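You operate a simulated robot arm through the tools that you are given. There is no shell and no other tool. Be economical: measure what you need, move in short steps, check, and stop when the job is done.

You run a simulated robot arm. Do the job below in one go: nothing can be reset, and whatever is moved stays where it is left.

## Task
Clamp the blue-banded block, sand its burr off and lay it in the green tray.
Fine: sanding block back, vice left open.
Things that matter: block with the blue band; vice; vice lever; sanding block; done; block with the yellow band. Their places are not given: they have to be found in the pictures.

The check looks at the end state, three seconds after you hand in, the way a careful person would. Anything else that was tipped, shoved, dropped, spilled or broken makes it a failure.

## Robot
A 6-joint arm with a two-finger parallel gripper, fixed in place. Base frame: the origin is at the foot of the arm, x ahead of it, y to its left, z up; the work surface is at about z = 92. Lengths are in cm, angles in rad, forces in N, time in s.
With the tool pointing down near the work surface it reaches from about 22 to 62 cm from the base axis. Its first joint turns from -1.152 to 1.152 rad. Payload 2.7 kg.
The TCP is the grasp point between the finger pads, 2.3 cm short of the fingertips. In the tool frame z runs along the fingers and y along their closing line. Largest opening 9.4 cm; finger width 3.8, thickness 1; the body of the gripper, 5.4 by 9.6 cm, starts 3.9 cm behind the TCP.
Orientation is told as [roll, pitch, yaw] about the base's x, y, z axes, in that order, counted from this pose: with the fingers straight down and closing along the base's y, the tool's x points along the base's -x, its y along +y and its z along -z.

## Interface
- The arm moves only by the tool send_rows. Its argument "deltas" is a list of rows, each an object (a shift or turn left out is 0, a gripper value left out holds the last) with "xyz": the shift along the tool's x, y, z in m, a list of three; "angular": the turn, a rotation vector about the tool's x, y, z in rad, a list of three; "jaw": the finger opening in m, from 0 to 0.094. In form: [{"xyz": [x, y, z], "angular": [rx, ry, rz], "jaw": jaw}, ...]. A call has 1 to 8 rows; each row is the pose to reach, as a shift and turn from the pose commanded when the call began, along the tool's axes at that moment. Rows are played at 5 a second. More than 5 cm and 0.15 rad between two rows, or a gripper value outside its range, and nothing of the call is played. A pose out of reach is approached as far as the arm can. The call stops where the force on the tool passes 90 N (or 10 N more than at its start, if that is more) or the arm is blocked; 0.2 s more then pass. The fingers move at their own pace (about 4.5 cm/s each) and stop on an object; they squeeze with about 28 N. The grip force told is the motor's: it shows also when the fingers shut on nothing. Time passes only in rows, and 0.2 s behind the last, so rows that repeat a pose let the fingers close. The reply holds the time, the measured pose of the TCP, the force on the tool along the base axes, the opening and the grip force, in the units named above and with some noise.
- Cameras (640 x 400 px; columns grow to the right, rows downward): "scene" is fixed at [7.08, -42.21, 141.94]; the picture's right is [0.83, -0.55, 0.00], its down [-0.23, -0.35, -0.91] and it looks along [0.50, 0.76, -0.42] (base axes); focal length 358 px, centre (320, 200). "wrist" rides on the gripper at [-3.9, 0, -4.4] in the tool frame; the picture's right is [0.00, -1.00, 0.00], its down [0.97, 0.00, -0.24] and it looks along [0.24, 0.00, 0.97] (tool axes); focal length 218 px, centre (320, 200).
- grab_frame(camera): a new picture of that camera. The clock stands still meanwhile.
- probe_pixels(camera, pixels): there is no depth. For up to 12 entries [column, row, z] of the newest picture of that camera ("zoom" is the newest enlarged one), the place [x, y] in the base frame at which the ray of that pixel passes the height z, good to about 0.2 cm. The clock stands still meanwhile.
- enlarge(camera, box): a new picture of the part [left, top, right, bottom] of that camera's present view, enlarged. The clock stands still meanwhile.
- sign_off(): hands the job in; it is judged then, once.

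Work in short steps. Measure before you move; look again where a grasp or a placing could have gone wrong, and mend it. You have 80 turns and 46 pictures in all, those below and enlarged ones among them. Open the gripper and draw the arm clear of the work before you hand the job in, unless the task says otherwise; then end with one line.

The tools are called as name(argument=value, ...) on one line, values as JSON. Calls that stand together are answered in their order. send_rows: Moves the arm, as the interface text tells. Its arguments: {"type":"object","properties":{"deltas":{"type":"array","items":{"type":"object","properties":{"xyz":{"type":"array","items":{"type":"number"}},"angular":{"type":"array","items":{"type":"number"}},"jaw":{"type":"number"}}}}},"required":["deltas"]} The other tools are called the same way: grab_frame (camera) takes a picture; probe_pixels (camera, pixels) gives the place at which the rays of pixels pass given heights; enlarge (camera, box) takes an enlarged picture of a part of a camera's view; sign_off () hands the job in.

At the start:

```text
time_s: 0.0
eef_pos: [42.44, 8.85, 119.61]
ee_rot: [0.001, -0.002, 0.003]
ft_force: [-0.8, 0.1, -0.7]
width: 9.42
finger_force: 0.1
```

scene: 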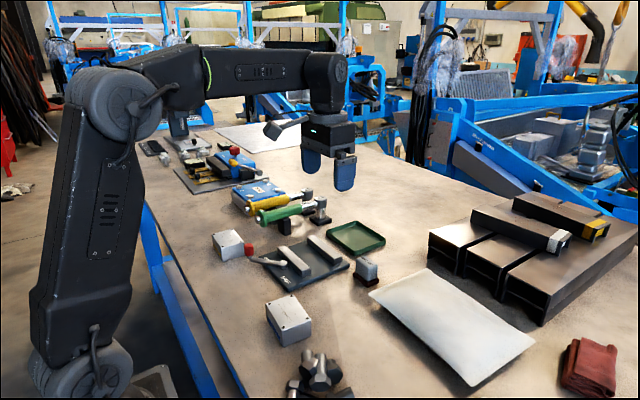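
wrist: 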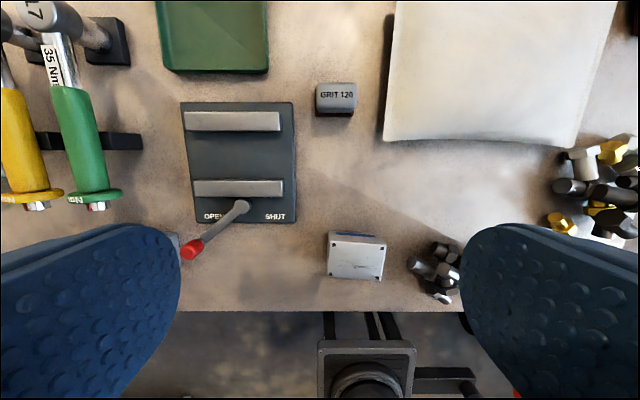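

The pictures show the vice (scene 305,258), the sanding block (365,272), the green tray (355,237) and two grey blocks (230,245 and 288,320). I'll enlarge to find the bands and the burr.

enlarge(camera="scene", box=[190, 180, 400, 360])

enlarge(camera="wrist", box=[140, 60, 480, 320])

```text
2.22 times, centred on (295, 270) of scene
```

zoom: 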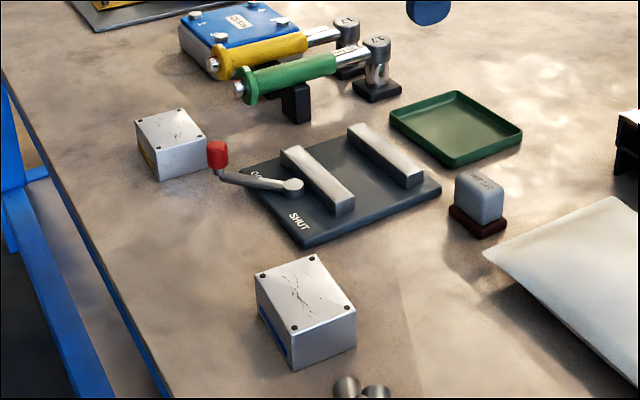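

```text
1.54 times, centred on (310, 190) of wrist
```

zoom: 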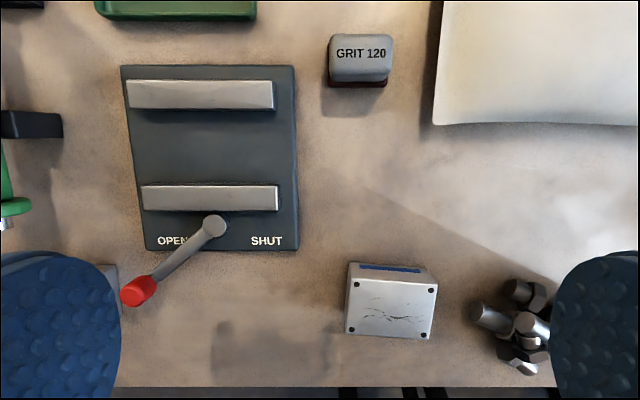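

The blue-banded block is the near one (scene 288,320); its top shows scratches and the vice lever is at OPEN. I'll measure the key points at guessed heights.

probe_pixels(camera="scene", pixels=[[282.8, 346.6, 92], [311.2, 335.3, 92], [282.8, 330.8, 95], [282.8, 330.8, 96], [282.8, 330.8, 97], [311.2, 318.6, 96], [266.2, 303.8, 96], [292.3, 294.3, 96], [352.5, 283, 92], [367, 286, 92], [381, 278, 92], [248, 249, 96]])

probe_pixels(camera="wrist", pixels=[[329, 241, 96], [384, 246, 96], [382, 279, 96], [327, 278, 96], [186, 113, 95], [280, 113, 95], [193, 180, 95], [283, 180, 95], [240, 207, 95], [190, 248, 97], [336, 100, 96], [330, 233, 92]])

```text
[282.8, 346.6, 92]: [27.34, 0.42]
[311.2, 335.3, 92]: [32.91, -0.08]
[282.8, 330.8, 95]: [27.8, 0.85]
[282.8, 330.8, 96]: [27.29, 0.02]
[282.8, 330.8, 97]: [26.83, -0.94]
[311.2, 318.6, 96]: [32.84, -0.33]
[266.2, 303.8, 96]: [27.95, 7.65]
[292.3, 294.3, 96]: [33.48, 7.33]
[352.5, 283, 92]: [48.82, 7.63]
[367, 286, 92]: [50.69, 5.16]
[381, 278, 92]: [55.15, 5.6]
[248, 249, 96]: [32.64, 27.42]
```

```text
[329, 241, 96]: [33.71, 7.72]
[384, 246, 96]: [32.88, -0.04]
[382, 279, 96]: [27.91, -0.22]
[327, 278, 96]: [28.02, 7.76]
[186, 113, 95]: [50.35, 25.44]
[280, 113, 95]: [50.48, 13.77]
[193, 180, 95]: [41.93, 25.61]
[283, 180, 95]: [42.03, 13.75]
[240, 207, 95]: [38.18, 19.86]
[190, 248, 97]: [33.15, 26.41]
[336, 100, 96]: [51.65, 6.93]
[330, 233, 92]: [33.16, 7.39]
```

Blue block: centre ≈(30.5,3.7), ~5.5 × 7.7 cm, top ≈96, yaw ≈-0.07. I'll move the wrist camera over the vice for a closer look at the lever, jaw gap and yellow block.

send_rows(deltas=[{"xyz": [0.008, 0.036, 0.0]}, {"xyz": [0.016, 0.073, 0.0]}, {"xyz": [0.024, 0.111, 0.0]}])

grab_frame(camera="wrist")

grab_frame(camera="scene")

```text
time_s: 0.8
eef_pos: [40.05, 20.09, 119.62]
ee_rot: [0.0, -0.001, 0.0]
ft_force: [0.0, -0.2, -0.2]
width: 9.4
finger_force: 0.1
```

```text
41 pictures are left
```

wrist: 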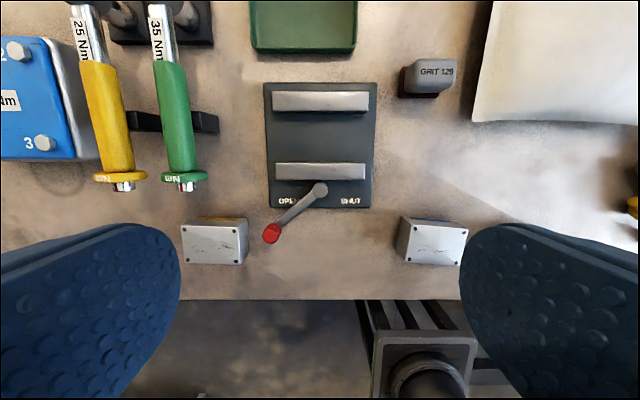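

```text
40 pictures are left
```

scene: 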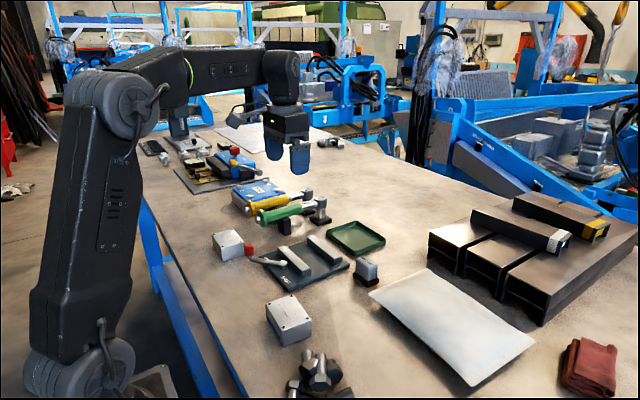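

The lever (knob 271,234; pivot 320,189), jaws and yellow block (215,243) are all clear. I'll probe edges from both cameras to fix heights.

probe_pixels(camera="wrist", pixels=[[271, 234, 96], [271, 234, 98], [320, 189, 95], [320, 163, 95], [320, 111, 95], [320, 207, 92.5], [320, 83, 92.5], [182, 225, 96], [243, 263, 96], [252, 53, 93], [356, 53, 93], [305, 50, 93]])

enlarge(camera="scene", box=[230, 210, 390, 310])

enlarge(camera="wrist", box=[170, 50, 480, 270])

```text
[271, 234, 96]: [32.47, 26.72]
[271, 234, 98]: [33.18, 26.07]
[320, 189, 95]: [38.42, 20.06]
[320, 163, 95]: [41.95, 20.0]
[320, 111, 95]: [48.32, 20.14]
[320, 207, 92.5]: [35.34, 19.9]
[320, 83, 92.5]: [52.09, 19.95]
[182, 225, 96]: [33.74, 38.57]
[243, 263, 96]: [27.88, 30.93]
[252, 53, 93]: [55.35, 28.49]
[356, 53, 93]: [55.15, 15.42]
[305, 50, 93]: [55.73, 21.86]
```

```text
4.00 times, centred on (310, 260) of scene
```

zoom: 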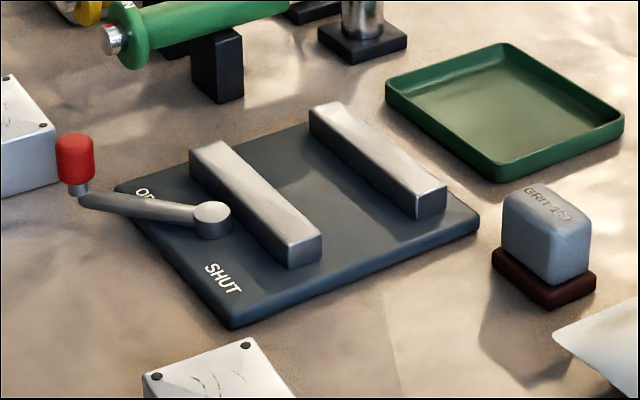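

```text
1.82 times, centred on (325, 160) of wrist
```

zoom: 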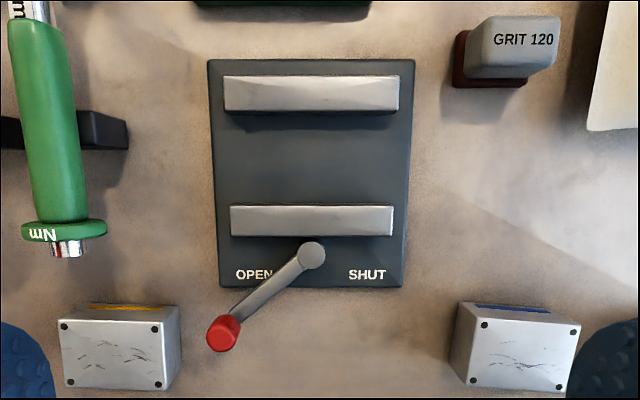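

I'll triangulate the jaw tops, plate, knob and sanding block with zoom points.

probe_pixels(camera="scene", pixels=[[310.5, 268, 94], [310.5, 268, 95], [310.5, 268, 96], [334, 260, 95], [334, 260, 96], [341.5, 257.5, 95], [248.7, 244, 98], [248.7, 244, 100], [288, 341.5, 92.5], [288, 291.5, 92.5], [262.7, 256.5, 92.5], [350, 267, 92]])

probe_pixels(camera="zoom", pixels=[[393, 207, 94], [393, 207, 95], [393, 207, 96], [398, 110, 95], [398, 110, 96], [398, 78, 95], [225, 326, 98], [225, 326, 100], [403, 287, 92.5], [229, 206, 95], [224, 110, 95], [452, 82, 92]])

```text
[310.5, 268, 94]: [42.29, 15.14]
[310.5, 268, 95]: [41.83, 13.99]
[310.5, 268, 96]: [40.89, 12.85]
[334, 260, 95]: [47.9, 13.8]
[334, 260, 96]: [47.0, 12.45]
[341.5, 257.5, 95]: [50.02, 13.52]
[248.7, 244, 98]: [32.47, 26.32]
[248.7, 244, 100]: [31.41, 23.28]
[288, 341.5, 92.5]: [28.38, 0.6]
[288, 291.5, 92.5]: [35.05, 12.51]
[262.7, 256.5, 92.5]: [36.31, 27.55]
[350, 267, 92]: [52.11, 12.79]
```

```text
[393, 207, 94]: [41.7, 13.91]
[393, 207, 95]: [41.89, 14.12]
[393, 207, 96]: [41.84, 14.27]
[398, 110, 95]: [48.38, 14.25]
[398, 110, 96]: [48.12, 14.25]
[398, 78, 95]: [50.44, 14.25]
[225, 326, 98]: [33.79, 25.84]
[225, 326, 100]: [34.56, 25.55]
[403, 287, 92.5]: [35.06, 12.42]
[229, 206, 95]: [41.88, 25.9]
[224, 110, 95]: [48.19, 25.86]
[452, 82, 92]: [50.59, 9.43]
```

Results: jaw tops z≈95, gap x≈41.9–48.1, jaws y 14–25.9; knob ≈(33.3,26), top ≈98; plate z≈93. Now I go over the blue block for a close look before grasping.

send_rows(deltas=[{"xyz": [0.02, -0.036, 0.015]}, {"xyz": [0.04, -0.072, 0.03]}, {"xyz": [0.06, -0.108, 0.045]}, {"xyz": [0.08, -0.14, 0.06]}, {"xyz": [0.095, -0.163, 0.076]}, {"xyz": [0.095, -0.163, 0.076]}])

grab_frame(camera="wrist")

```text
time_s: 2.2
eef_pos: [30.45, 3.69, 111.98]
ee_rot: [0.0, -0.001, 0.001]
ft_force: [0.4, -0.2, -0.5]
width: 9.41
finger_force: 0.1
```

```text
37 pictures are left
```

wrist: 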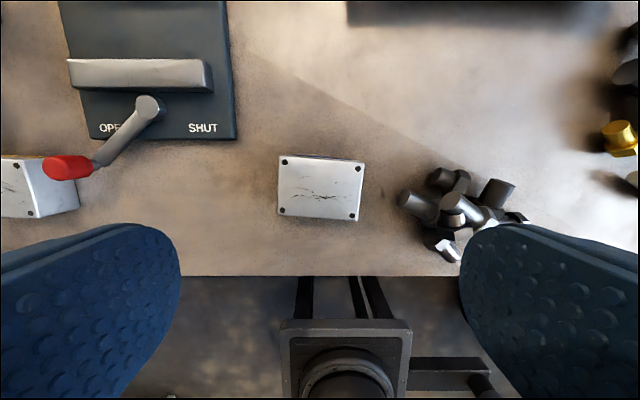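

The block (corners 279,156 / 364,162 / 359,221 / 277,215) is turned ≈-0.07; bolts begin at column 397. I'll probe these.

probe_pixels(camera="wrist", pixels=[[279, 156, 95.8], [364, 162, 95.8], [359, 221, 95.8], [277, 215, 95.8], [397, 200, 94], [397, 200, 92], [426, 240, 94], [426, 178, 95]])

```text
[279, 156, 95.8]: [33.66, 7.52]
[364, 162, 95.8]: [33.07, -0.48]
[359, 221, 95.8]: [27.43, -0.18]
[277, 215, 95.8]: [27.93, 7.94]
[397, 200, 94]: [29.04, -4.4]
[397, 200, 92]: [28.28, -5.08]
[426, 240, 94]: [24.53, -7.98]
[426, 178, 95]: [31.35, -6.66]
```

Block centre (30.52,3.70), yaw -0.07; bolts clear of the fingers by ~2 cm. Turn and descend to TCP z≈95.

send_rows(deltas=[{"xyz": [0, 0, 0.04], "angular": [0, 0, 0.07], "jaw": 0.094}, {"xyz": [-0.0007, 0, 0.08], "angular": [0, 0, 0.07]}, {"xyz": [-0.0007, 0, 0.12], "angular": [0, 0, 0.07]}, {"xyz": [-0.0007, 0, 0.15], "angular": [0, 0, 0.07]}, {"xyz": [-0.0007, 0, 0.169], "angular": [0, 0, 0.07]}, {"xyz": [-0.0007, 0, 0.169], "angular": [0, 0, 0.07]}])

grab_frame(camera="wrist")

```text
time_s: 3.6
eef_pos: [30.57, 3.74, 95.0]
ee_rot: [0.0, -0.003, -0.07]
ft_force: [0.2, 0.0, 0.7]
width: 9.39
finger_force: 0.0
```

```text
36 pictures are left
```

wrist: 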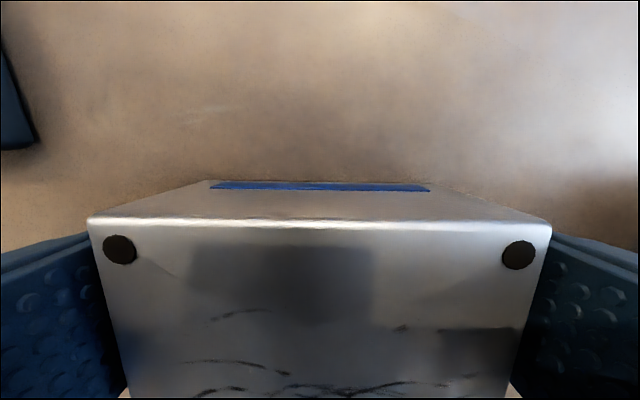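

Block sits squarely between the fingers with a blue band on its side. Close and lift slightly.

send_rows(deltas=[{"jaw": 0.06}, {"jaw": 0.06}, {"jaw": 0.06}, {"jaw": 0.06}])

send_rows(deltas=[{"xyz": [0, 0, -0.02]}, {"xyz": [0, 0, -0.05]}, {"xyz": [0, 0, -0.08]}, {"xyz": [0, 0, -0.08]}])

```text
time_s: 4.6
eef_pos: [30.56, 3.8, 95.06]
ee_rot: [0.0, 0.0, -0.067]
ft_force: [0.3, 0.6, -4.4]
width: 7.98
finger_force: 27.9
```

```text
time_s: 5.6
eef_pos: [30.69, 3.73, 103.18]
ee_rot: [-0.001, -0.001, -0.068]
ft_force: [-0.4, 0.7, -4.1]
width: 7.98
finger_force: 27.8
```

Held (width 7.98). Carry it over the vice gap (45.0, 20.0) at yaw 0 and look.

send_rows(deltas=[{"xyz": [-0.026, 0.034, 0]}, {"xyz": [-0.052, 0.068, 0], "angular": [0, 0, -0.035]}, {"xyz": [-0.079, 0.103, 0], "angular": [0, 0, -0.07]}, {"xyz": [-0.105, 0.137, 0], "angular": [0, 0, -0.07]}, {"xyz": [-0.125, 0.163, 0], "angular": [0, 0, -0.07]}, {"xyz": [-0.1318, 0.1721, 0], "angular": [0, 0, -0.07]}, {"xyz": [-0.1318, 0.1721, 0], "angular": [0, 0, -0.07]}])

grab_frame(camera="wrist")

enlarge(camera="scene", box=[230, 190, 390, 310])

```text
time_s: 7.2
eef_pos: [45.0, 19.99, 103.06]
ee_rot: [0.001, 0.001, 0.003]
ft_force: [0.9, 0.8, -4.9]
width: 7.99
finger_force: 28.2
```

```text
35 pictures are left
```

wrist: 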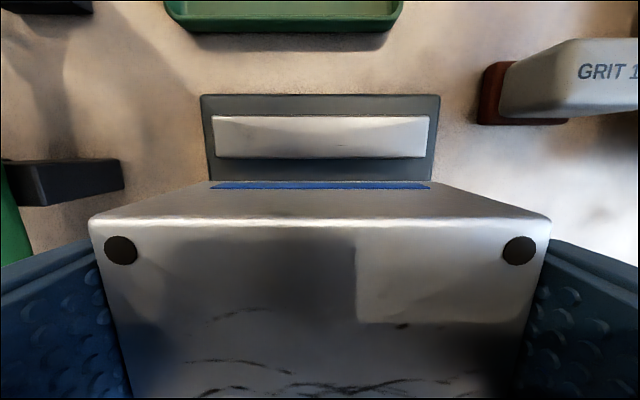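

```text
3.33 times, centred on (310, 250) of scene
```

zoom: 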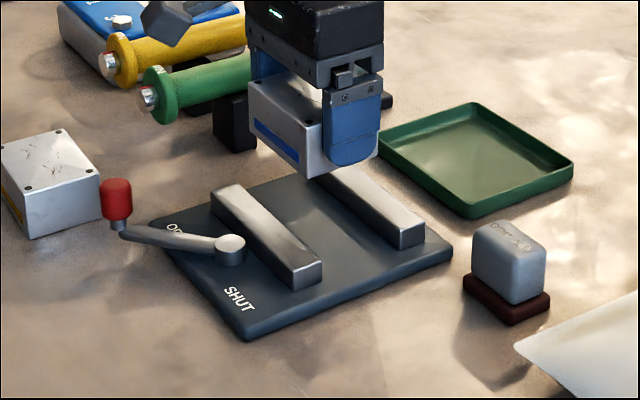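

I'll verify the far jaw's inner edge (row 157) from this nearer view before lowering.

probe_pixels(camera="wrist", pixels=[[212, 115, 95], [429, 115, 95], [215, 157, 95], [427, 157, 95], [320, 219, 98.85], [320, 186, 97.0]])

probe_pixels(camera="zoom", pixels=[[321, 261, 95], [399, 232, 95], [402, 250, 93], [229, 184, 95], [399, 250, 93.5], [322, 281, 93]])

```text
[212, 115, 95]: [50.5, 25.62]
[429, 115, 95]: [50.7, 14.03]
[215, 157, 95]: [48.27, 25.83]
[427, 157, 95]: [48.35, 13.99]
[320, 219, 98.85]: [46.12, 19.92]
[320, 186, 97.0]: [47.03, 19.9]
```

```text
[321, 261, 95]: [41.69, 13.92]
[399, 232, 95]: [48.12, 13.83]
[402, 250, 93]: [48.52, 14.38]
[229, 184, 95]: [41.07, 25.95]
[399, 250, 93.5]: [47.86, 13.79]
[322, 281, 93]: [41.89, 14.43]
```

Gap centre ≈45.05, matching. Lower to just above the plate.

send_rows(deltas=[{"xyz": [-0.0005, 0, 0.03]}, {"xyz": [-0.0005, 0, 0.05]}, {"xyz": [-0.0005, 0, 0.06]}, {"xyz": [-0.0005, 0, 0.065]}, {"xyz": [-0.0005, 0, 0.065]}])

enlarge(camera="scene", box=[260, 210, 380, 300])

```text
time_s: 8.4
eef_pos: [45.0, 19.99, 96.63]
ee_rot: [0.001, -0.001, 0.003]
ft_force: [-0.6, 0.6, -5.1]
width: 8.0
finger_force: 28.1
```

```text
4.44 times, centred on (320, 255) of scene
```

zoom: 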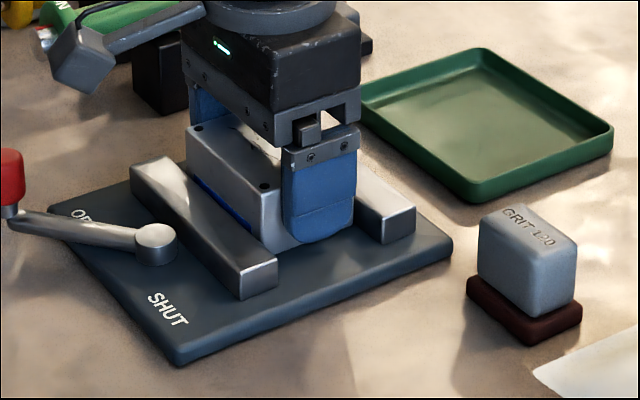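

The block is between the jaws with no contact. Lower in millimetre steps until the plate shows in the force.

send_rows(deltas=[{"xyz": [0, 0, 0.002]}, {"xyz": [0, 0, 0.004]}, {"xyz": [0, 0, 0.004]}])

send_rows(deltas=[{"xyz": [0, 0, 0.001]}, {"xyz": [0, 0, 0.002]}, {"xyz": [0, 0, 0.002]}])

```text
time_s: 9.2
eef_pos: [45.05, 19.87, 96.33]
ee_rot: [0.001, -0.002, 0.001]
ft_force: [-1.3, 0.7, 1.1]
width: 7.97
finger_force: 27.8
```

```text
time_s: 10.0
eef_pos: [45.18, 20.02, 96.13]
ee_rot: [0.0, -0.005, 0.001]
ft_force: [-5.6, -2.4, 22.1]
width: 8.01
finger_force: 28.0
```

Contact with the plate (22 N at z≈96.2). Ease 2 mm up, open, and rise.

send_rows(deltas=[{"xyz": [0, 0, -0.002]}, {"xyz": [0, 0, -0.002], "jaw": 0.094}, {"xyz": [0, 0, -0.002]}, {"xyz": [0, 0, -0.002]}, {"xyz": [0, 0, -0.03]}, {"xyz": [0, 0, -0.07]}, {"xyz": [0, 0, -0.12]}, {"xyz": [0, 0, -0.12]}])

grab_frame(camera="wrist")

```text
time_s: 11.8
eef_pos: [44.88, 19.81, 107.91]
ee_rot: [0.0, 0.001, 0.002]
ft_force: [-0.7, 0.2, -1.0]
width: 9.4
finger_force: 0.1
```

```text
32 pictures are left
```

wrist: 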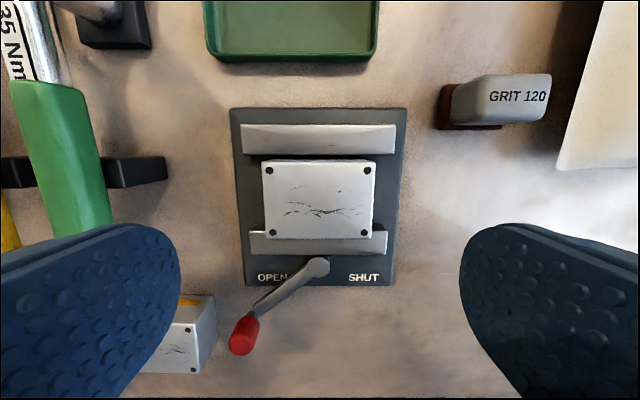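

Block sits between the jaws. Now go above the knob with the fingers narrowed to 3.6 cm, and look.

send_rows(deltas=[{"xyz": [0.04, 0.02, 0], "jaw": 0.036}, {"xyz": [0.08, 0.04, 0]}, {"xyz": [0.116, 0.061, 0]}, {"xyz": [0.116, 0.061, 0]}, {"xyz": [0.116, 0.061, 0]}])

grab_frame(camera="wrist")

enlarge(camera="scene", box=[200, 190, 360, 300])

```text
time_s: 13.0
eef_pos: [33.22, 26.04, 107.83]
ee_rot: [0.001, -0.002, 0.001]
ft_force: [0.2, 0.0, 0.9]
width: 3.59
finger_force: 0.1
```

```text
31 pictures are left
```

wrist: 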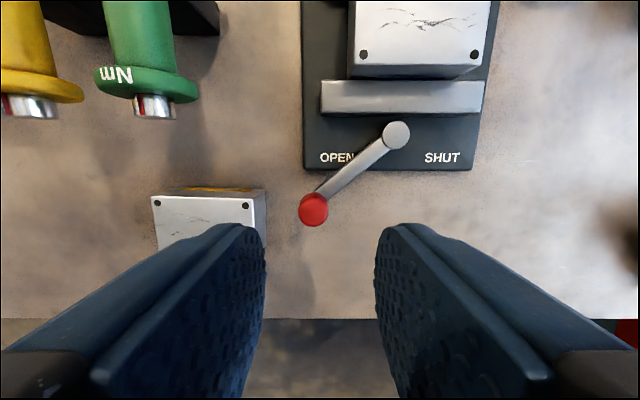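

```text
3.64 times, centred on (280, 245) of scene
```

zoom: 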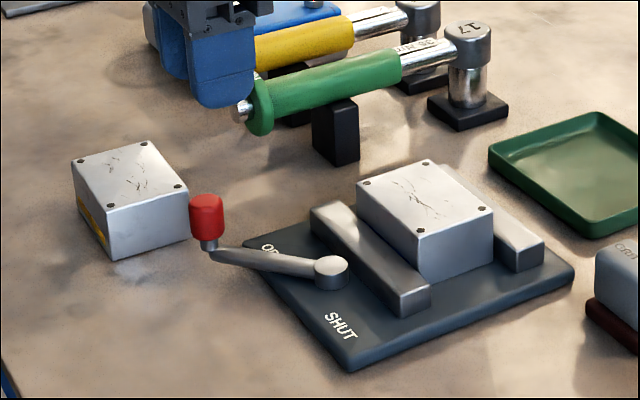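

Knob top is at wrist pixel (313,212) and scene zoom (206,201); I probe its position.

probe_pixels(camera="wrist", pixels=[[313, 209, 97.5], [313, 209, 98], [313, 209, 98.5], [313, 226, 97], [299, 211, 98], [328, 211, 98], [396, 133, 95.5], [255, 246, 96]])

probe_pixels(camera="zoom", pixels=[[206, 201, 97.5], [206, 201, 98], [206, 201, 98.5], [206, 237, 96], [206, 237, 95.5], [330, 267, 95.5], [189, 232, 95], [330, 267, 95]])

```text
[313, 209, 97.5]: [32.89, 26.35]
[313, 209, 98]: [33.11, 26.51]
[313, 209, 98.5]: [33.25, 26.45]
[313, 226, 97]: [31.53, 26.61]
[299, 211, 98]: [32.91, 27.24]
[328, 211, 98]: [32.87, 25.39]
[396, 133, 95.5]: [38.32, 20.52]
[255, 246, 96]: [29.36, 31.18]
```

```text
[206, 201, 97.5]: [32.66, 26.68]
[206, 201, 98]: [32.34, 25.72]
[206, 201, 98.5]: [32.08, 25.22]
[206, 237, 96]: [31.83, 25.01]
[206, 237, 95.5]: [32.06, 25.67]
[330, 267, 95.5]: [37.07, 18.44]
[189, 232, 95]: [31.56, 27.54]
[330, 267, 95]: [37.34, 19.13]
```

Knob ≈(32.85,26.4), ⌀1.9, top ≈97.6; pivot ≈(38.3,20.2), radius ≈8.3. Descend so the fingertips straddle the knob above the lever arm (TCP z 98).

send_rows(deltas=[{"xyz": [0.004, 0.0035, 0.03], "jaw": 0.032}, {"xyz": [0.004, 0.0035, 0.06]}, {"xyz": [0.004, 0.0035, 0.085]}, {"xyz": [0.004, 0.0035, 0.098]}, {"xyz": [0.004, 0.0035, 0.098]}])

enlarge(camera="scene", box=[200, 190, 360, 300])

grab_frame(camera="wrist")

```text
time_s: 14.2
eef_pos: [33.05, 26.45, 98.1]
ee_rot: [0.0, -0.001, 0.001]
ft_force: [0.2, 0.5, -0.3]
width: 3.18
finger_force: 0.0
```

```text
3.64 times, centred on (280, 245) of scene
```

zoom: 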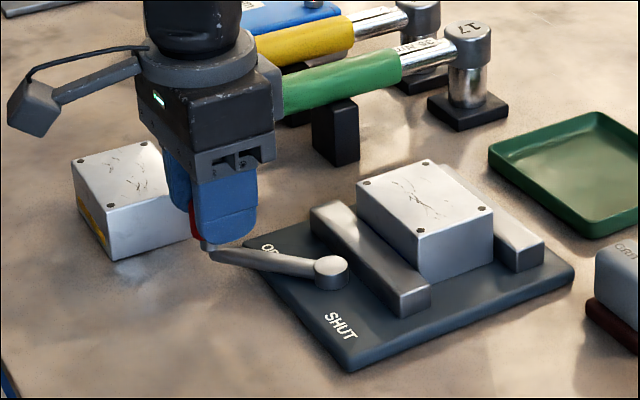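

```text
28 pictures are left
```

wrist: 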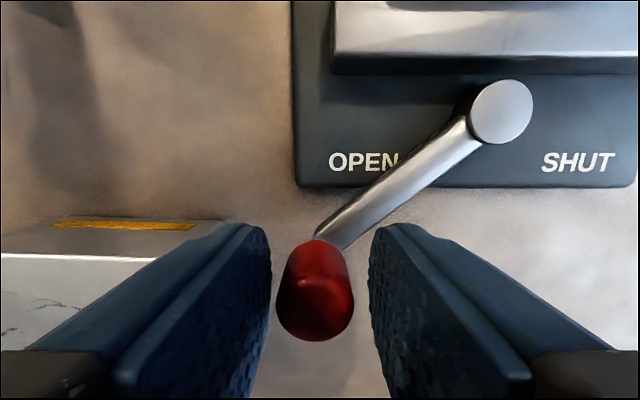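

The knob lies between the fingers (wrist 315,290). Narrow to 2.2 cm and sweep along the arc toward SHUT.

send_rows(deltas=[{"jaw": 0.022}, {"jaw": 0.022}, {"xyz": [0.006, -0.006, 0]}, {"xyz": [0.0118, -0.0126, 0]}, {"xyz": [0.0165, -0.02, 0]}, {"xyz": [0.0207, -0.0275, 0]}, {"xyz": [0.0207, -0.0275, 0]}])

grab_frame(camera="wrist")

```text
time_s: 15.8
eef_pos: [31.05, 23.62, 98.21]
ee_rot: [0.0, -0.002, 0.003]
ft_force: [-0.1, 1.0, -0.3]
width: 2.22
finger_force: 0.2
```

```text
27 pictures are left
```

wrist: 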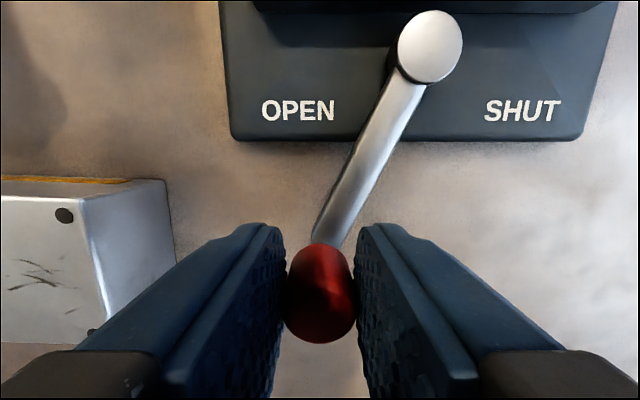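

Lever follows with little force. Continue the arc to the SHUT side.

send_rows(deltas=[{"xyz": [0.0057, -0.0164, 0]}, {"xyz": [0.0078, -0.0351, 0]}, {"xyz": [0.0057, -0.0538, 0]}, {"xyz": [0.0, -0.0702, 0]}, {"xyz": [-0.0089, -0.0851, 0]}, {"xyz": [-0.0207, -0.0977, 0]}, {"xyz": [-0.0207, -0.0977, 0]}])

grab_frame(camera="wrist")

enlarge(camera="scene", box=[200, 190, 360, 300])

```text
time_s: 17.4
eef_pos: [32.99, 13.81, 98.13]
ee_rot: [-0.001, -0.002, 0.002]
ft_force: [0.7, -0.2, 0.5]
width: 2.2
finger_force: 0.0
```

```text
26 pictures are left
```

wrist: 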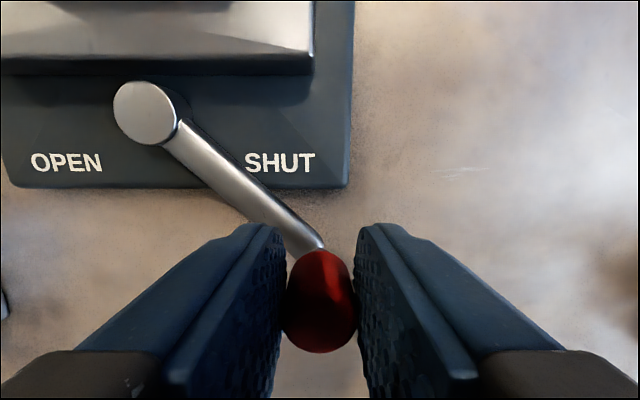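

```text
3.64 times, centred on (280, 245) of scene
```

zoom: 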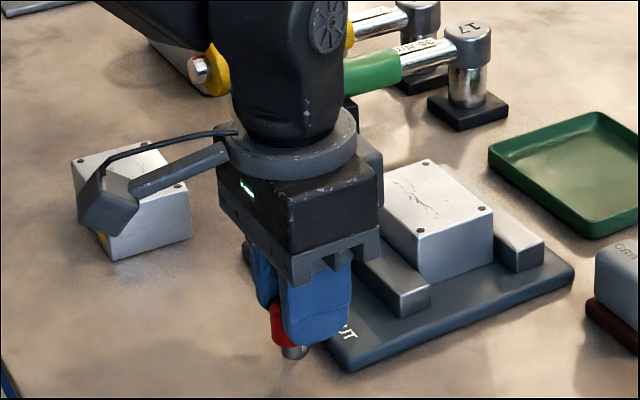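

Lever near SHUT but no stop felt. Push a bit further to seek the stop.

send_rows(deltas=[{"xyz": [-0.006, -0.005, 0]}, {"xyz": [-0.012, -0.009, 0]}, {"xyz": [-0.012, -0.009, 0]}])

grab_frame(camera="wrist")

```text
time_s: 18.2
eef_pos: [34.22, 13.11, 98.18]
ee_rot: [0.001, -0.003, 0.002]
ft_force: [-6.4, 16.8, 0.0]
width: 2.94
finger_force: 8.3
```

```text
24 pictures are left
```

wrist: 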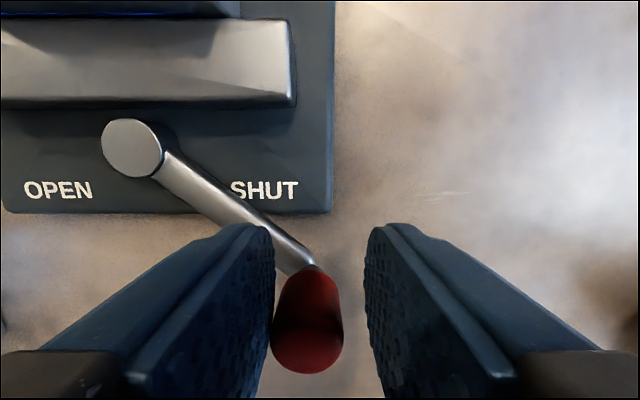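

Stop reached (17 N): lever is fully SHUT. Back off, open slightly and rise, then view.

send_rows(deltas=[{"xyz": [0.008, 0.005, 0], "jaw": 0.032}, {"xyz": [0.009, 0.006, 0], "jaw": 0.034}, {"xyz": [0.009, 0.006, -0.03]}, {"xyz": [0.009, 0.006, -0.07]}, {"xyz": [0.0, -0.02, -0.11]}, {"xyz": [-0.03, -0.03, -0.12]}, {"xyz": [-0.07, -0.03, -0.12]}, {"xyz": [-0.07, -0.03, -0.12]}])

grab_frame(camera="wrist")

enlarge(camera="scene", box=[230, 220, 400, 330])

```text
time_s: 20.0
eef_pos: [41.45, 9.96, 110.47]
ee_rot: [-0.001, -0.001, 0.003]
ft_force: [-0.3, 0.2, 0.6]
width: 3.38
finger_force: 0.0
```

```text
23 pictures are left
```

wrist: 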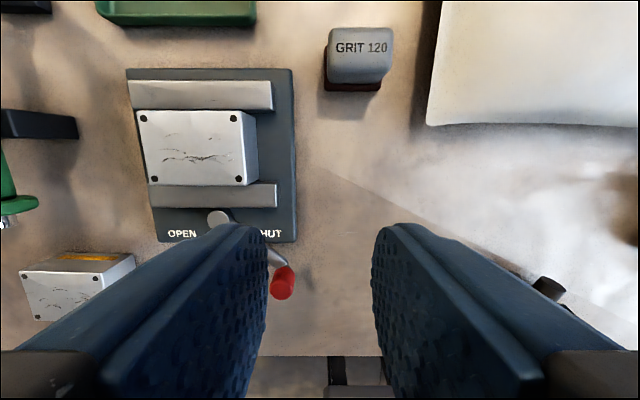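

```text
3.64 times, centred on (315, 275) of scene
```

zoom: 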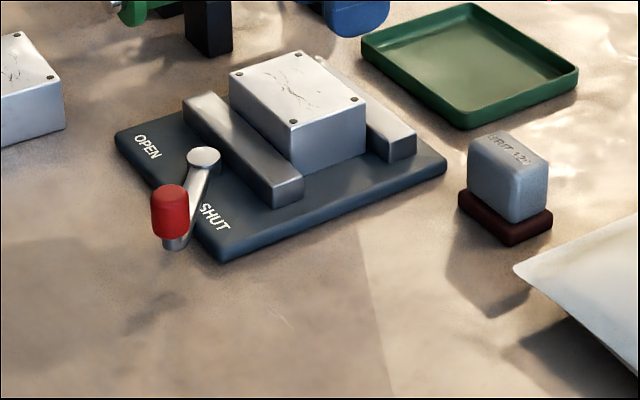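

Clamped: block against both jaws, lever at SHUT. Now measure the sanding block (base and grey top) in both views.

probe_pixels(camera="zoom", pixels=[[458, 208, 92], [511, 246, 92], [553, 220, 92], [510, 171, 97], [510, 171, 98], [510, 171, 99], [550, 151, 98], [467, 143, 98], [510, 222, 93.5], [548, 202, 93.5]])

probe_pixels(camera="wrist", pixels=[[329, 29, 98], [393, 28, 98], [391, 58, 98], [328, 58, 98], [329, 82, 94], [390, 84, 94], [323, 90, 92], [380, 91, 92], [323, 60, 93], [323, 82, 93]])

```text
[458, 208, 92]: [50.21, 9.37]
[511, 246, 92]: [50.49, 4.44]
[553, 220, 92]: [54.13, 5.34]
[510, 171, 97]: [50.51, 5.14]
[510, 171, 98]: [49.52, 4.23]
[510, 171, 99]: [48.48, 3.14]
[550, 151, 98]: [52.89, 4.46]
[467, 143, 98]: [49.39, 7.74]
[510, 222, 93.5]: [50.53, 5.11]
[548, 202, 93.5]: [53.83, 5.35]
```

```text
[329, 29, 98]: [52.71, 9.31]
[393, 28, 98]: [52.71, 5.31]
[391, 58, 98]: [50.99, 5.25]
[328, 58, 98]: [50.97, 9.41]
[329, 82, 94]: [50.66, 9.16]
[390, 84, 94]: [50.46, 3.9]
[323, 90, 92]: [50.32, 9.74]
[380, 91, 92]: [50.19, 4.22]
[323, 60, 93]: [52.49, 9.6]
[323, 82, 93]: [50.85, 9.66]
```

Sanding block base x 50.3–54.1, y 4.3–9.6; grey body top ≈97. Move above with jaws at 7 cm for a closer check.

send_rows(deltas=[{"xyz": [-0.04, -0.01, 0], "jaw": 0.07}, {"xyz": [-0.08, -0.02, 0.01]}, {"xyz": [-0.1075, -0.0286, 0.025]}, {"xyz": [-0.1075, -0.0286, 0.025]}])

grab_frame(camera="wrist")

```text
time_s: 21.0
eef_pos: [51.97, 7.07, 107.63]
ee_rot: [0.0, 0.001, 0.0]
ft_force: [0.0, -0.9, -0.2]
width: 6.99
finger_force: 0.1
```

```text
21 pictures are left
```

wrist: 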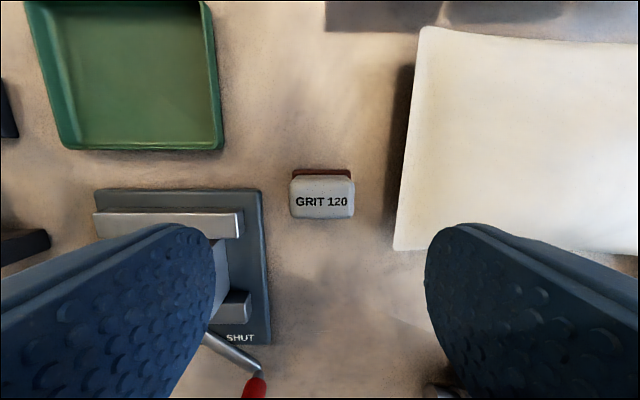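

probe_pixels(camera="wrist", pixels=[[289, 178, 97], [354, 178, 97], [356, 217, 97], [290, 217, 97], [293, 169, 93.3], [350, 169, 93.3], [46, 143, 92.5], [220, 148, 92.5], [205, 3, 94], [397, 250, 92]])

```text
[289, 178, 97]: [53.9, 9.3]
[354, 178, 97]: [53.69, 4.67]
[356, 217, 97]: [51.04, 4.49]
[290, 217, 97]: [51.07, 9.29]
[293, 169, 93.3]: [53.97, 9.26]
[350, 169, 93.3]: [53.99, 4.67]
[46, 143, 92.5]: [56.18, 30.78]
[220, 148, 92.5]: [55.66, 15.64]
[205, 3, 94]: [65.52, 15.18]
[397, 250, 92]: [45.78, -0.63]
```

Grey body centre ≈(52.35,6.95), 4.7 × 2.8 cm. Descend to z 96.2 and grip it.

send_rows(deltas=[{"xyz": [-0.0035, -0.001, 0.04], "jaw": 0.065}, {"xyz": [-0.0035, -0.001, 0.08]}, {"xyz": [-0.0035, -0.001, 0.105]}, {"xyz": [-0.0035, -0.001, 0.114]}, {"xyz": [-0.0035, -0.001, 0.114]}, {"xyz": [-0.0035, -0.001, 0.114], "jaw": 0.03}, {"xyz": [-0.0035, -0.001, 0.114]}, {"xyz": [-0.0035, -0.001, 0.114]}])

enlarge(camera="scene", box=[300, 220, 420, 300])

```text
time_s: 22.8
eef_pos: [52.33, 7.09, 96.27]
ee_rot: [0.0, 0.002, 0.0]
ft_force: [0.4, 0.1, 1.1]
width: 4.73
finger_force: 28.0
```

```text
5.00 times, centred on (360, 260) of scene
```

zoom: 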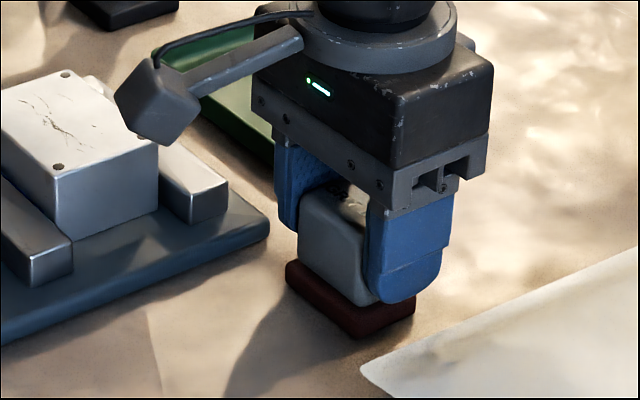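

Gripped (4.73). Lift 8 cm and check that the red pad comes along.

send_rows(deltas=[{"xyz": [0, 0, -0.03]}, {"xyz": [0, 0, -0.06]}, {"xyz": [0, 0, -0.08]}, {"xyz": [0, 0, -0.08]}])

enlarge(camera="scene", box=[260, 190, 420, 300])

```text
time_s: 23.8
eef_pos: [52.29, 7.06, 104.3]
ee_rot: [0.0, -0.003, 0.002]
ft_force: [-0.3, -0.3, -0.8]
width: 4.76
finger_force: 28.5
```

```text
3.64 times, centred on (340, 245) of scene
```

zoom: 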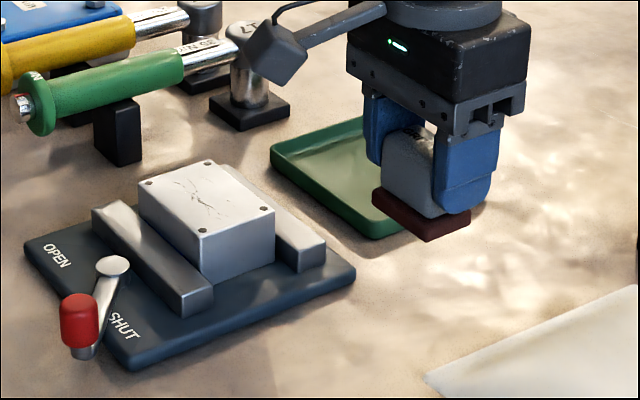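

Pad comes along; its bottom is 4.27 below the TCP. Get the present block-top corners from the zoom (149,183 / 203,230 / 265,209 / 210,163) before moving over it.

probe_pixels(camera="zoom", pixels=[[138, 182, 97], [201, 237, 97], [275, 209, 97], [207, 160, 97], [196, 203, 97], [175, 183, 97], [222, 216, 97]])

send_rows(deltas=[{"xyz": [0.02, 0.035, 0]}, {"xyz": [0.04, 0.075, 0]}, {"xyz": [0.06, 0.11, 0]}, {"xyz": [0.07, 0.13, 0]}, {"xyz": [0.07, 0.13, 0]}])

```text
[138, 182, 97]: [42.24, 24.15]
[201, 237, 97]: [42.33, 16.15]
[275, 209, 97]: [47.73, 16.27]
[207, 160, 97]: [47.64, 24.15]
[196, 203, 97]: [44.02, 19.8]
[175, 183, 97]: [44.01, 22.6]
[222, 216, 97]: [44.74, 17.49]
```

```text
time_s: 25.0
eef_pos: [45.25, 20.02, 104.36]
ee_rot: [0.001, 0.0, 0.001]
ft_force: [-0.4, -0.2, -0.1]
width: 4.73
finger_force: 27.9
```

Block top centre (45.0,20.2); scratches around x 44–45, y 17.5–22.6. Lower to near contact (~101.5), then millimetre by millimetre.

send_rows(deltas=[{"xyz": [0.005, 0, 0.015]}, {"xyz": [0.005, 0, 0.026]}, {"xyz": [0.005, 0, 0.029]}, {"xyz": [0.005, 0, 0.029]}])

send_rows(deltas=[{"xyz": [0, 0, 0.002]}, {"xyz": [0, 0, 0.003]}, {"xyz": [0, 0, 0.003]}])

```text
time_s: 26.0
eef_pos: [44.8, 20.01, 101.54]
ee_rot: [-0.002, -0.004, 0.002]
ft_force: [-1.1, -0.6, 7.3]
width: 4.73
finger_force: 28.2
```

```text
time_s: 26.8
eef_pos: [44.88, 19.9, 101.36]
ee_rot: [0.002, -0.007, 0.002]
ft_force: [0.6, 0.0, 25.3]
width: 4.77
finger_force: 27.6
```

Contact with about 25 N. Ease 1 mm and stroke along y.

send_rows(deltas=[{"xyz": [0, 0.01, -0.001]}, {"xyz": [0, 0.02, -0.001]}, {"xyz": [0, 0.005, -0.001]}, {"xyz": [0, -0.01, -0.001]}, {"xyz": [0, -0.02, -0.001]}, {"xyz": [0, -0.005, -0.001]}, {"xyz": [0, 0.01, -0.001]}, {"xyz": [0, 0.02, -0.001]}])

send_rows(deltas=[{"xyz": [-0.004, -0.01, 0]}, {"xyz": [-0.008, -0.02, 0]}, {"xyz": [-0.008, -0.03, 0]}, {"xyz": [-0.008, -0.04, 0]}, {"xyz": [-0.008, -0.025, 0]}, {"xyz": [-0.008, -0.01, 0]}, {"xyz": [-0.008, 0, 0]}, {"xyz": [0, -0.02, 0]}])

```text
time_s: 28.6
eef_pos: [44.86, 21.98, 101.27]
ee_rot: [0.001, -0.002, 0.002]
ft_force: [0.8, -5.4, 16.0]
width: 4.73
finger_force: 28.0
```

```text
time_s: 30.4
eef_pos: [44.81, 20.13, 101.32]
ee_rot: [0.004, -0.004, 0.001]
ft_force: [2.3, 6.3, 17.2]
width: 4.76
finger_force: 27.8
```

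Strokes done with steady 16–17 N. Raise and move back above the home spot, then inspect the top.

send_rows(deltas=[{"xyz": [0, 0, -0.031]}, {"xyz": [-0.02, -0.035, -0.031]}, {"xyz": [-0.04, -0.07, -0.031]}, {"xyz": [-0.06, -0.105, -0.031]}, {"xyz": [-0.075, -0.13, -0.031]}, {"xyz": [-0.075, -0.13, -0.031]}])

enlarge(camera="scene", box=[260, 190, 420, 300])

```text
time_s: 31.8
eef_pos: [52.22, 7.16, 104.15]
ee_rot: [0.0, -0.002, 0.001]
ft_force: [0.6, -0.3, -0.9]
width: 4.74
finger_force: 27.9
```

```text
3.64 times, centred on (340, 245) of scene
```

zoom: 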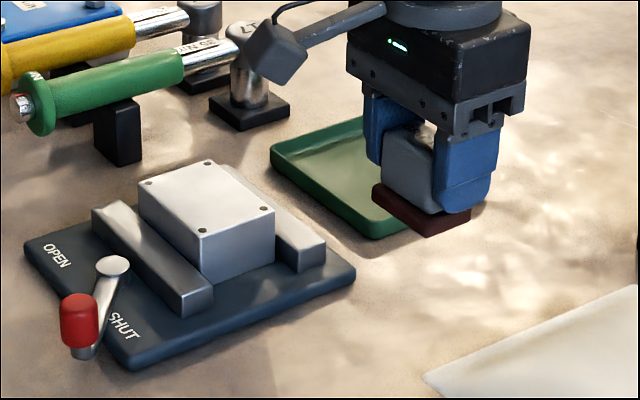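

The top is clean. Lower the sanding block to its home spot, gently at the end.

send_rows(deltas=[{"xyz": [0, 0, 0.04]}, {"xyz": [0, 0, 0.065]}, {"xyz": [0, 0, 0.075]}, {"xyz": [0, 0, 0.077]}, {"xyz": [0, 0, 0.078]}, {"xyz": [0, 0, 0.078]}])

```text
time_s: 33.2
eef_pos: [52.32, 7.04, 96.56]
ee_rot: [0.001, 0.0, 0.001]
ft_force: [0.6, -0.2, -1.7]
width: 4.73
finger_force: 27.2
```

send_rows(deltas=[{"xyz": [0, 0, 0.001]}, {"xyz": [0, 0, 0.002]}, {"xyz": [0, 0, 0.002]}])

enlarge(camera="scene", box=[300, 220, 420, 300])

```text
time_s: 34.0
eef_pos: [52.28, 7.15, 96.27]
ee_rot: [0.0, 0.001, 0.001]
ft_force: [-0.7, 0.9, -1.2]
width: 4.75
finger_force: 28.0
```

```text
5.00 times, centred on (360, 260) of scene
```

zoom: 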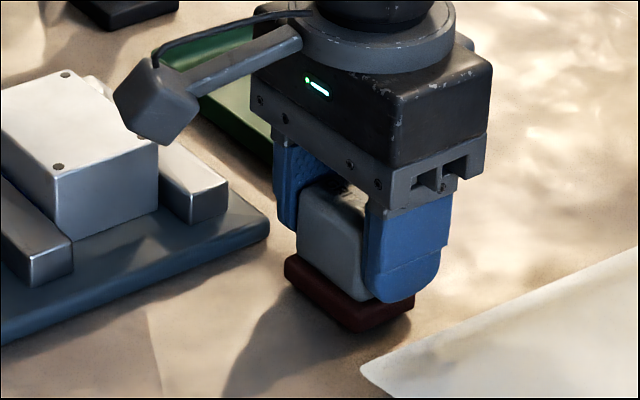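

It slipped up a little in the grip, no contact yet. Lower another millimetre or two.

send_rows(deltas=[{"xyz": [0, 0, 0.001]}, {"xyz": [0, 0, 0.001]}])

send_rows(deltas=[{"xyz": [0, 0, 0.001]}, {"xyz": [0, 0, 0.001]}])

```text
time_s: 34.6
eef_pos: [52.37, 7.0, 96.22]
ee_rot: [-0.001, -0.002, 0.002]
ft_force: [0.6, 0.0, -1.4]
width: 4.76
finger_force: 28.2
```

```text
time_s: 35.2
eef_pos: [52.33, 7.05, 96.1]
ee_rot: [0.0, 0.0, 0.001]
ft_force: [0.0, -0.8, -1.3]
width: 4.75
finger_force: 28.4
```

send_rows(deltas=[{"xyz": [0, 0, 0.001]}, {"xyz": [0, 0, 0.001]}])

send_rows(deltas=[{"xyz": [0, 0, 0.001]}, {"xyz": [0, 0, 0.001]}])

```text
time_s: 35.8
eef_pos: [52.19, 7.16, 96.04]
ee_rot: [0.003, -0.001, 0.002]
ft_force: [-1.0, -0.4, 1.7]
width: 4.77
finger_force: 27.7
```

```text
time_s: 36.4
eef_pos: [52.4, 7.05, 96.09]
ee_rot: [0.001, -0.004, 0.002]
ft_force: [-4.6, -0.7, 13.3]
width: 4.76
finger_force: 28.2
```

Contact (13 N). Ease 1 mm, open to 6.5 cm, and rise straight up.

send_rows(deltas=[{"xyz": [0, 0, -0.001], "jaw": 0.065}, {"xyz": [0, 0, -0.001]}, {"xyz": [0, 0, -0.001]}, {"xyz": [0, 0, -0.03]}, {"xyz": [0, 0, -0.07]}, {"xyz": [0, 0, -0.11]}, {"xyz": [0.03, 0.01, -0.12]}, {"xyz": [0.07, 0.03, -0.12]}])

grab_frame(camera="wrist")

```text
time_s: 38.2
eef_pos: [45.28, 9.93, 107.74]
ee_rot: [-0.001, -0.001, 0.0]
ft_force: [0.3, 1.0, -0.9]
width: 6.5
finger_force: 0.0
```

```text
16 pictures are left
```

wrist: 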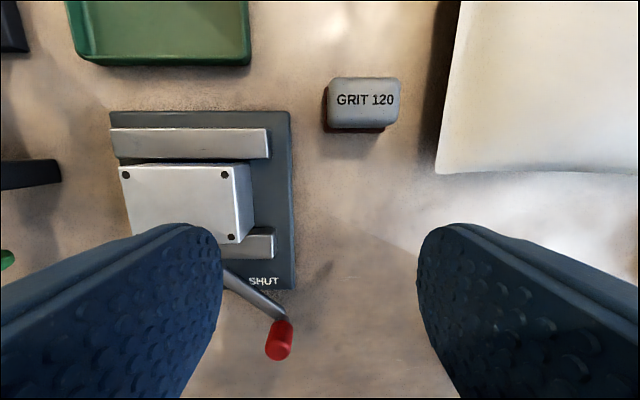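

Sanding block stands back in place. Probe the knob's present top (279,350) and the sanding pad.

probe_pixels(camera="wrist", pixels=[[279, 350, 97.6], [284, 325, 95.5], [325, 131, 92], [384, 132, 92]])

send_rows(deltas=[{"xyz": [0.04, 0.01, 0], "jaw": 0.034}, {"xyz": [0.08, 0.025, 0]}, {"xyz": [0.119, 0.039, 0]}, {"xyz": [0.119, 0.039, 0]}, {"xyz": [0.119, 0.039, 0]}])

grab_frame(camera="wrist")

```text
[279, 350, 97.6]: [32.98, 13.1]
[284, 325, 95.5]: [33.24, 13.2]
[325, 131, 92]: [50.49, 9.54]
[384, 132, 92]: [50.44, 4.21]
```

```text
time_s: 39.4
eef_pos: [33.35, 13.91, 107.78]
ee_rot: [-0.002, -0.001, 0.0]
ft_force: [0.5, 0.7, -0.1]
width: 3.43
finger_force: 0.0
```

```text
15 pictures are left
```

wrist: 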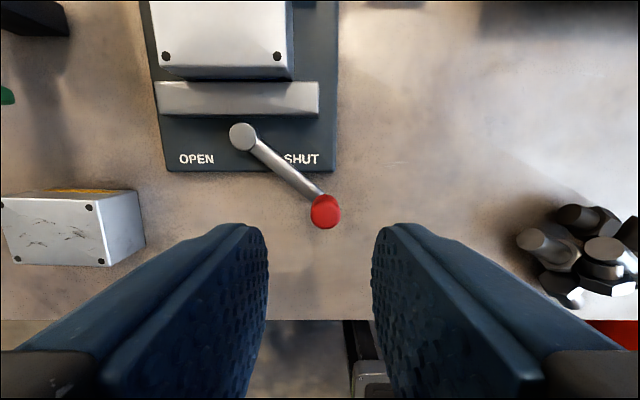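

probe_pixels(camera="wrist", pixels=[[326, 212, 97.6], [311, 212, 97.6], [341, 212, 97.6]])

```text
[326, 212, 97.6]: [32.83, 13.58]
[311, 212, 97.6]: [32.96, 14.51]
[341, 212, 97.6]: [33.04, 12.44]
```

Knob at (32.95,13.5). Descend straddling it, narrow to 2.2 cm.

send_rows(deltas=[{"xyz": [0.0035, -0.004, 0.03], "jaw": 0.032}, {"xyz": [0.0035, -0.004, 0.06]}, {"xyz": [0.0035, -0.004, 0.085]}, {"xyz": [0.0035, -0.004, 0.097]}, {"xyz": [0.0035, -0.004, 0.097], "jaw": 0.022}, {"xyz": [0.0035, -0.004, 0.097]}, {"xyz": [0.0035, -0.004, 0.097]}])

send_rows(deltas=[{"xyz": [0.006, 0.006, 0]}, {"xyz": [0.0118, 0.0126, 0]}, {"xyz": [0.0165, 0.02, 0]}, {"xyz": [0.0207, 0.0275, 0]}, {"xyz": [0.0264, 0.0439, 0]}, {"xyz": [0.0285, 0.0626, 0]}, {"xyz": [0.0285, 0.0626, 0]}])

grab_frame(camera="wrist")

```text
time_s: 41.0
eef_pos: [33.12, 13.54, 98.09]
ee_rot: [0.003, -0.002, 0.002]
ft_force: [0.1, 0.4, 0.7]
width: 2.2
finger_force: 0.0
```

```text
time_s: 42.6
eef_pos: [30.18, 19.65, 98.21]
ee_rot: [0.001, -0.002, 0.002]
ft_force: [-0.2, -1.1, 0.0]
width: 2.2
finger_force: 0.5
```

```text
14 pictures are left
```

wrist: 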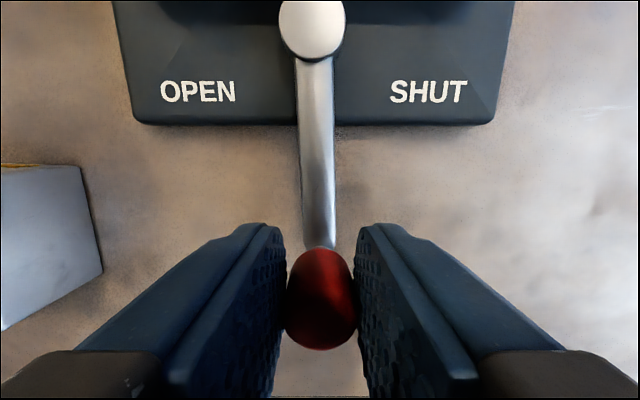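

Half way. Continue to OPEN and find the stop.

send_rows(deltas=[{"xyz": [-0.0021, 0.0187, 0]}, {"xyz": [-0.0078, 0.0351, 0]}, {"xyz": [-0.0167, 0.05, 0]}, {"xyz": [-0.0285, 0.0626, 0]}, {"xyz": [-0.0325, 0.0665, 0]}, {"xyz": [-0.037, 0.071, 0]}, {"xyz": [-0.037, 0.071, 0]}])

grab_frame(camera="wrist")

```text
time_s: 44.2
eef_pos: [33.99, 26.81, 98.06]
ee_rot: [-0.004, 0.003, 0.001]
ft_force: [-5.2, -11.7, -0.5]
width: 2.72
finger_force: 6.1
```

```text
13 pictures are left
```

wrist: 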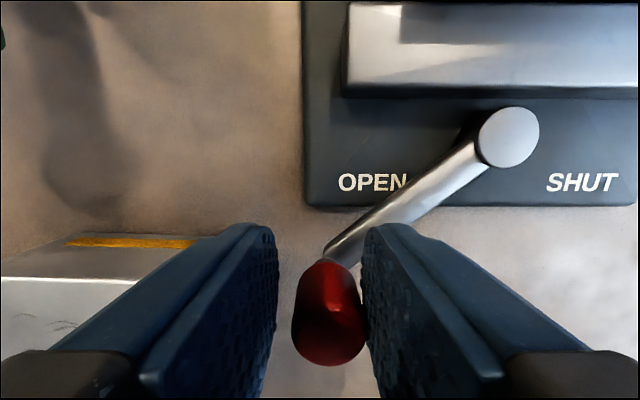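

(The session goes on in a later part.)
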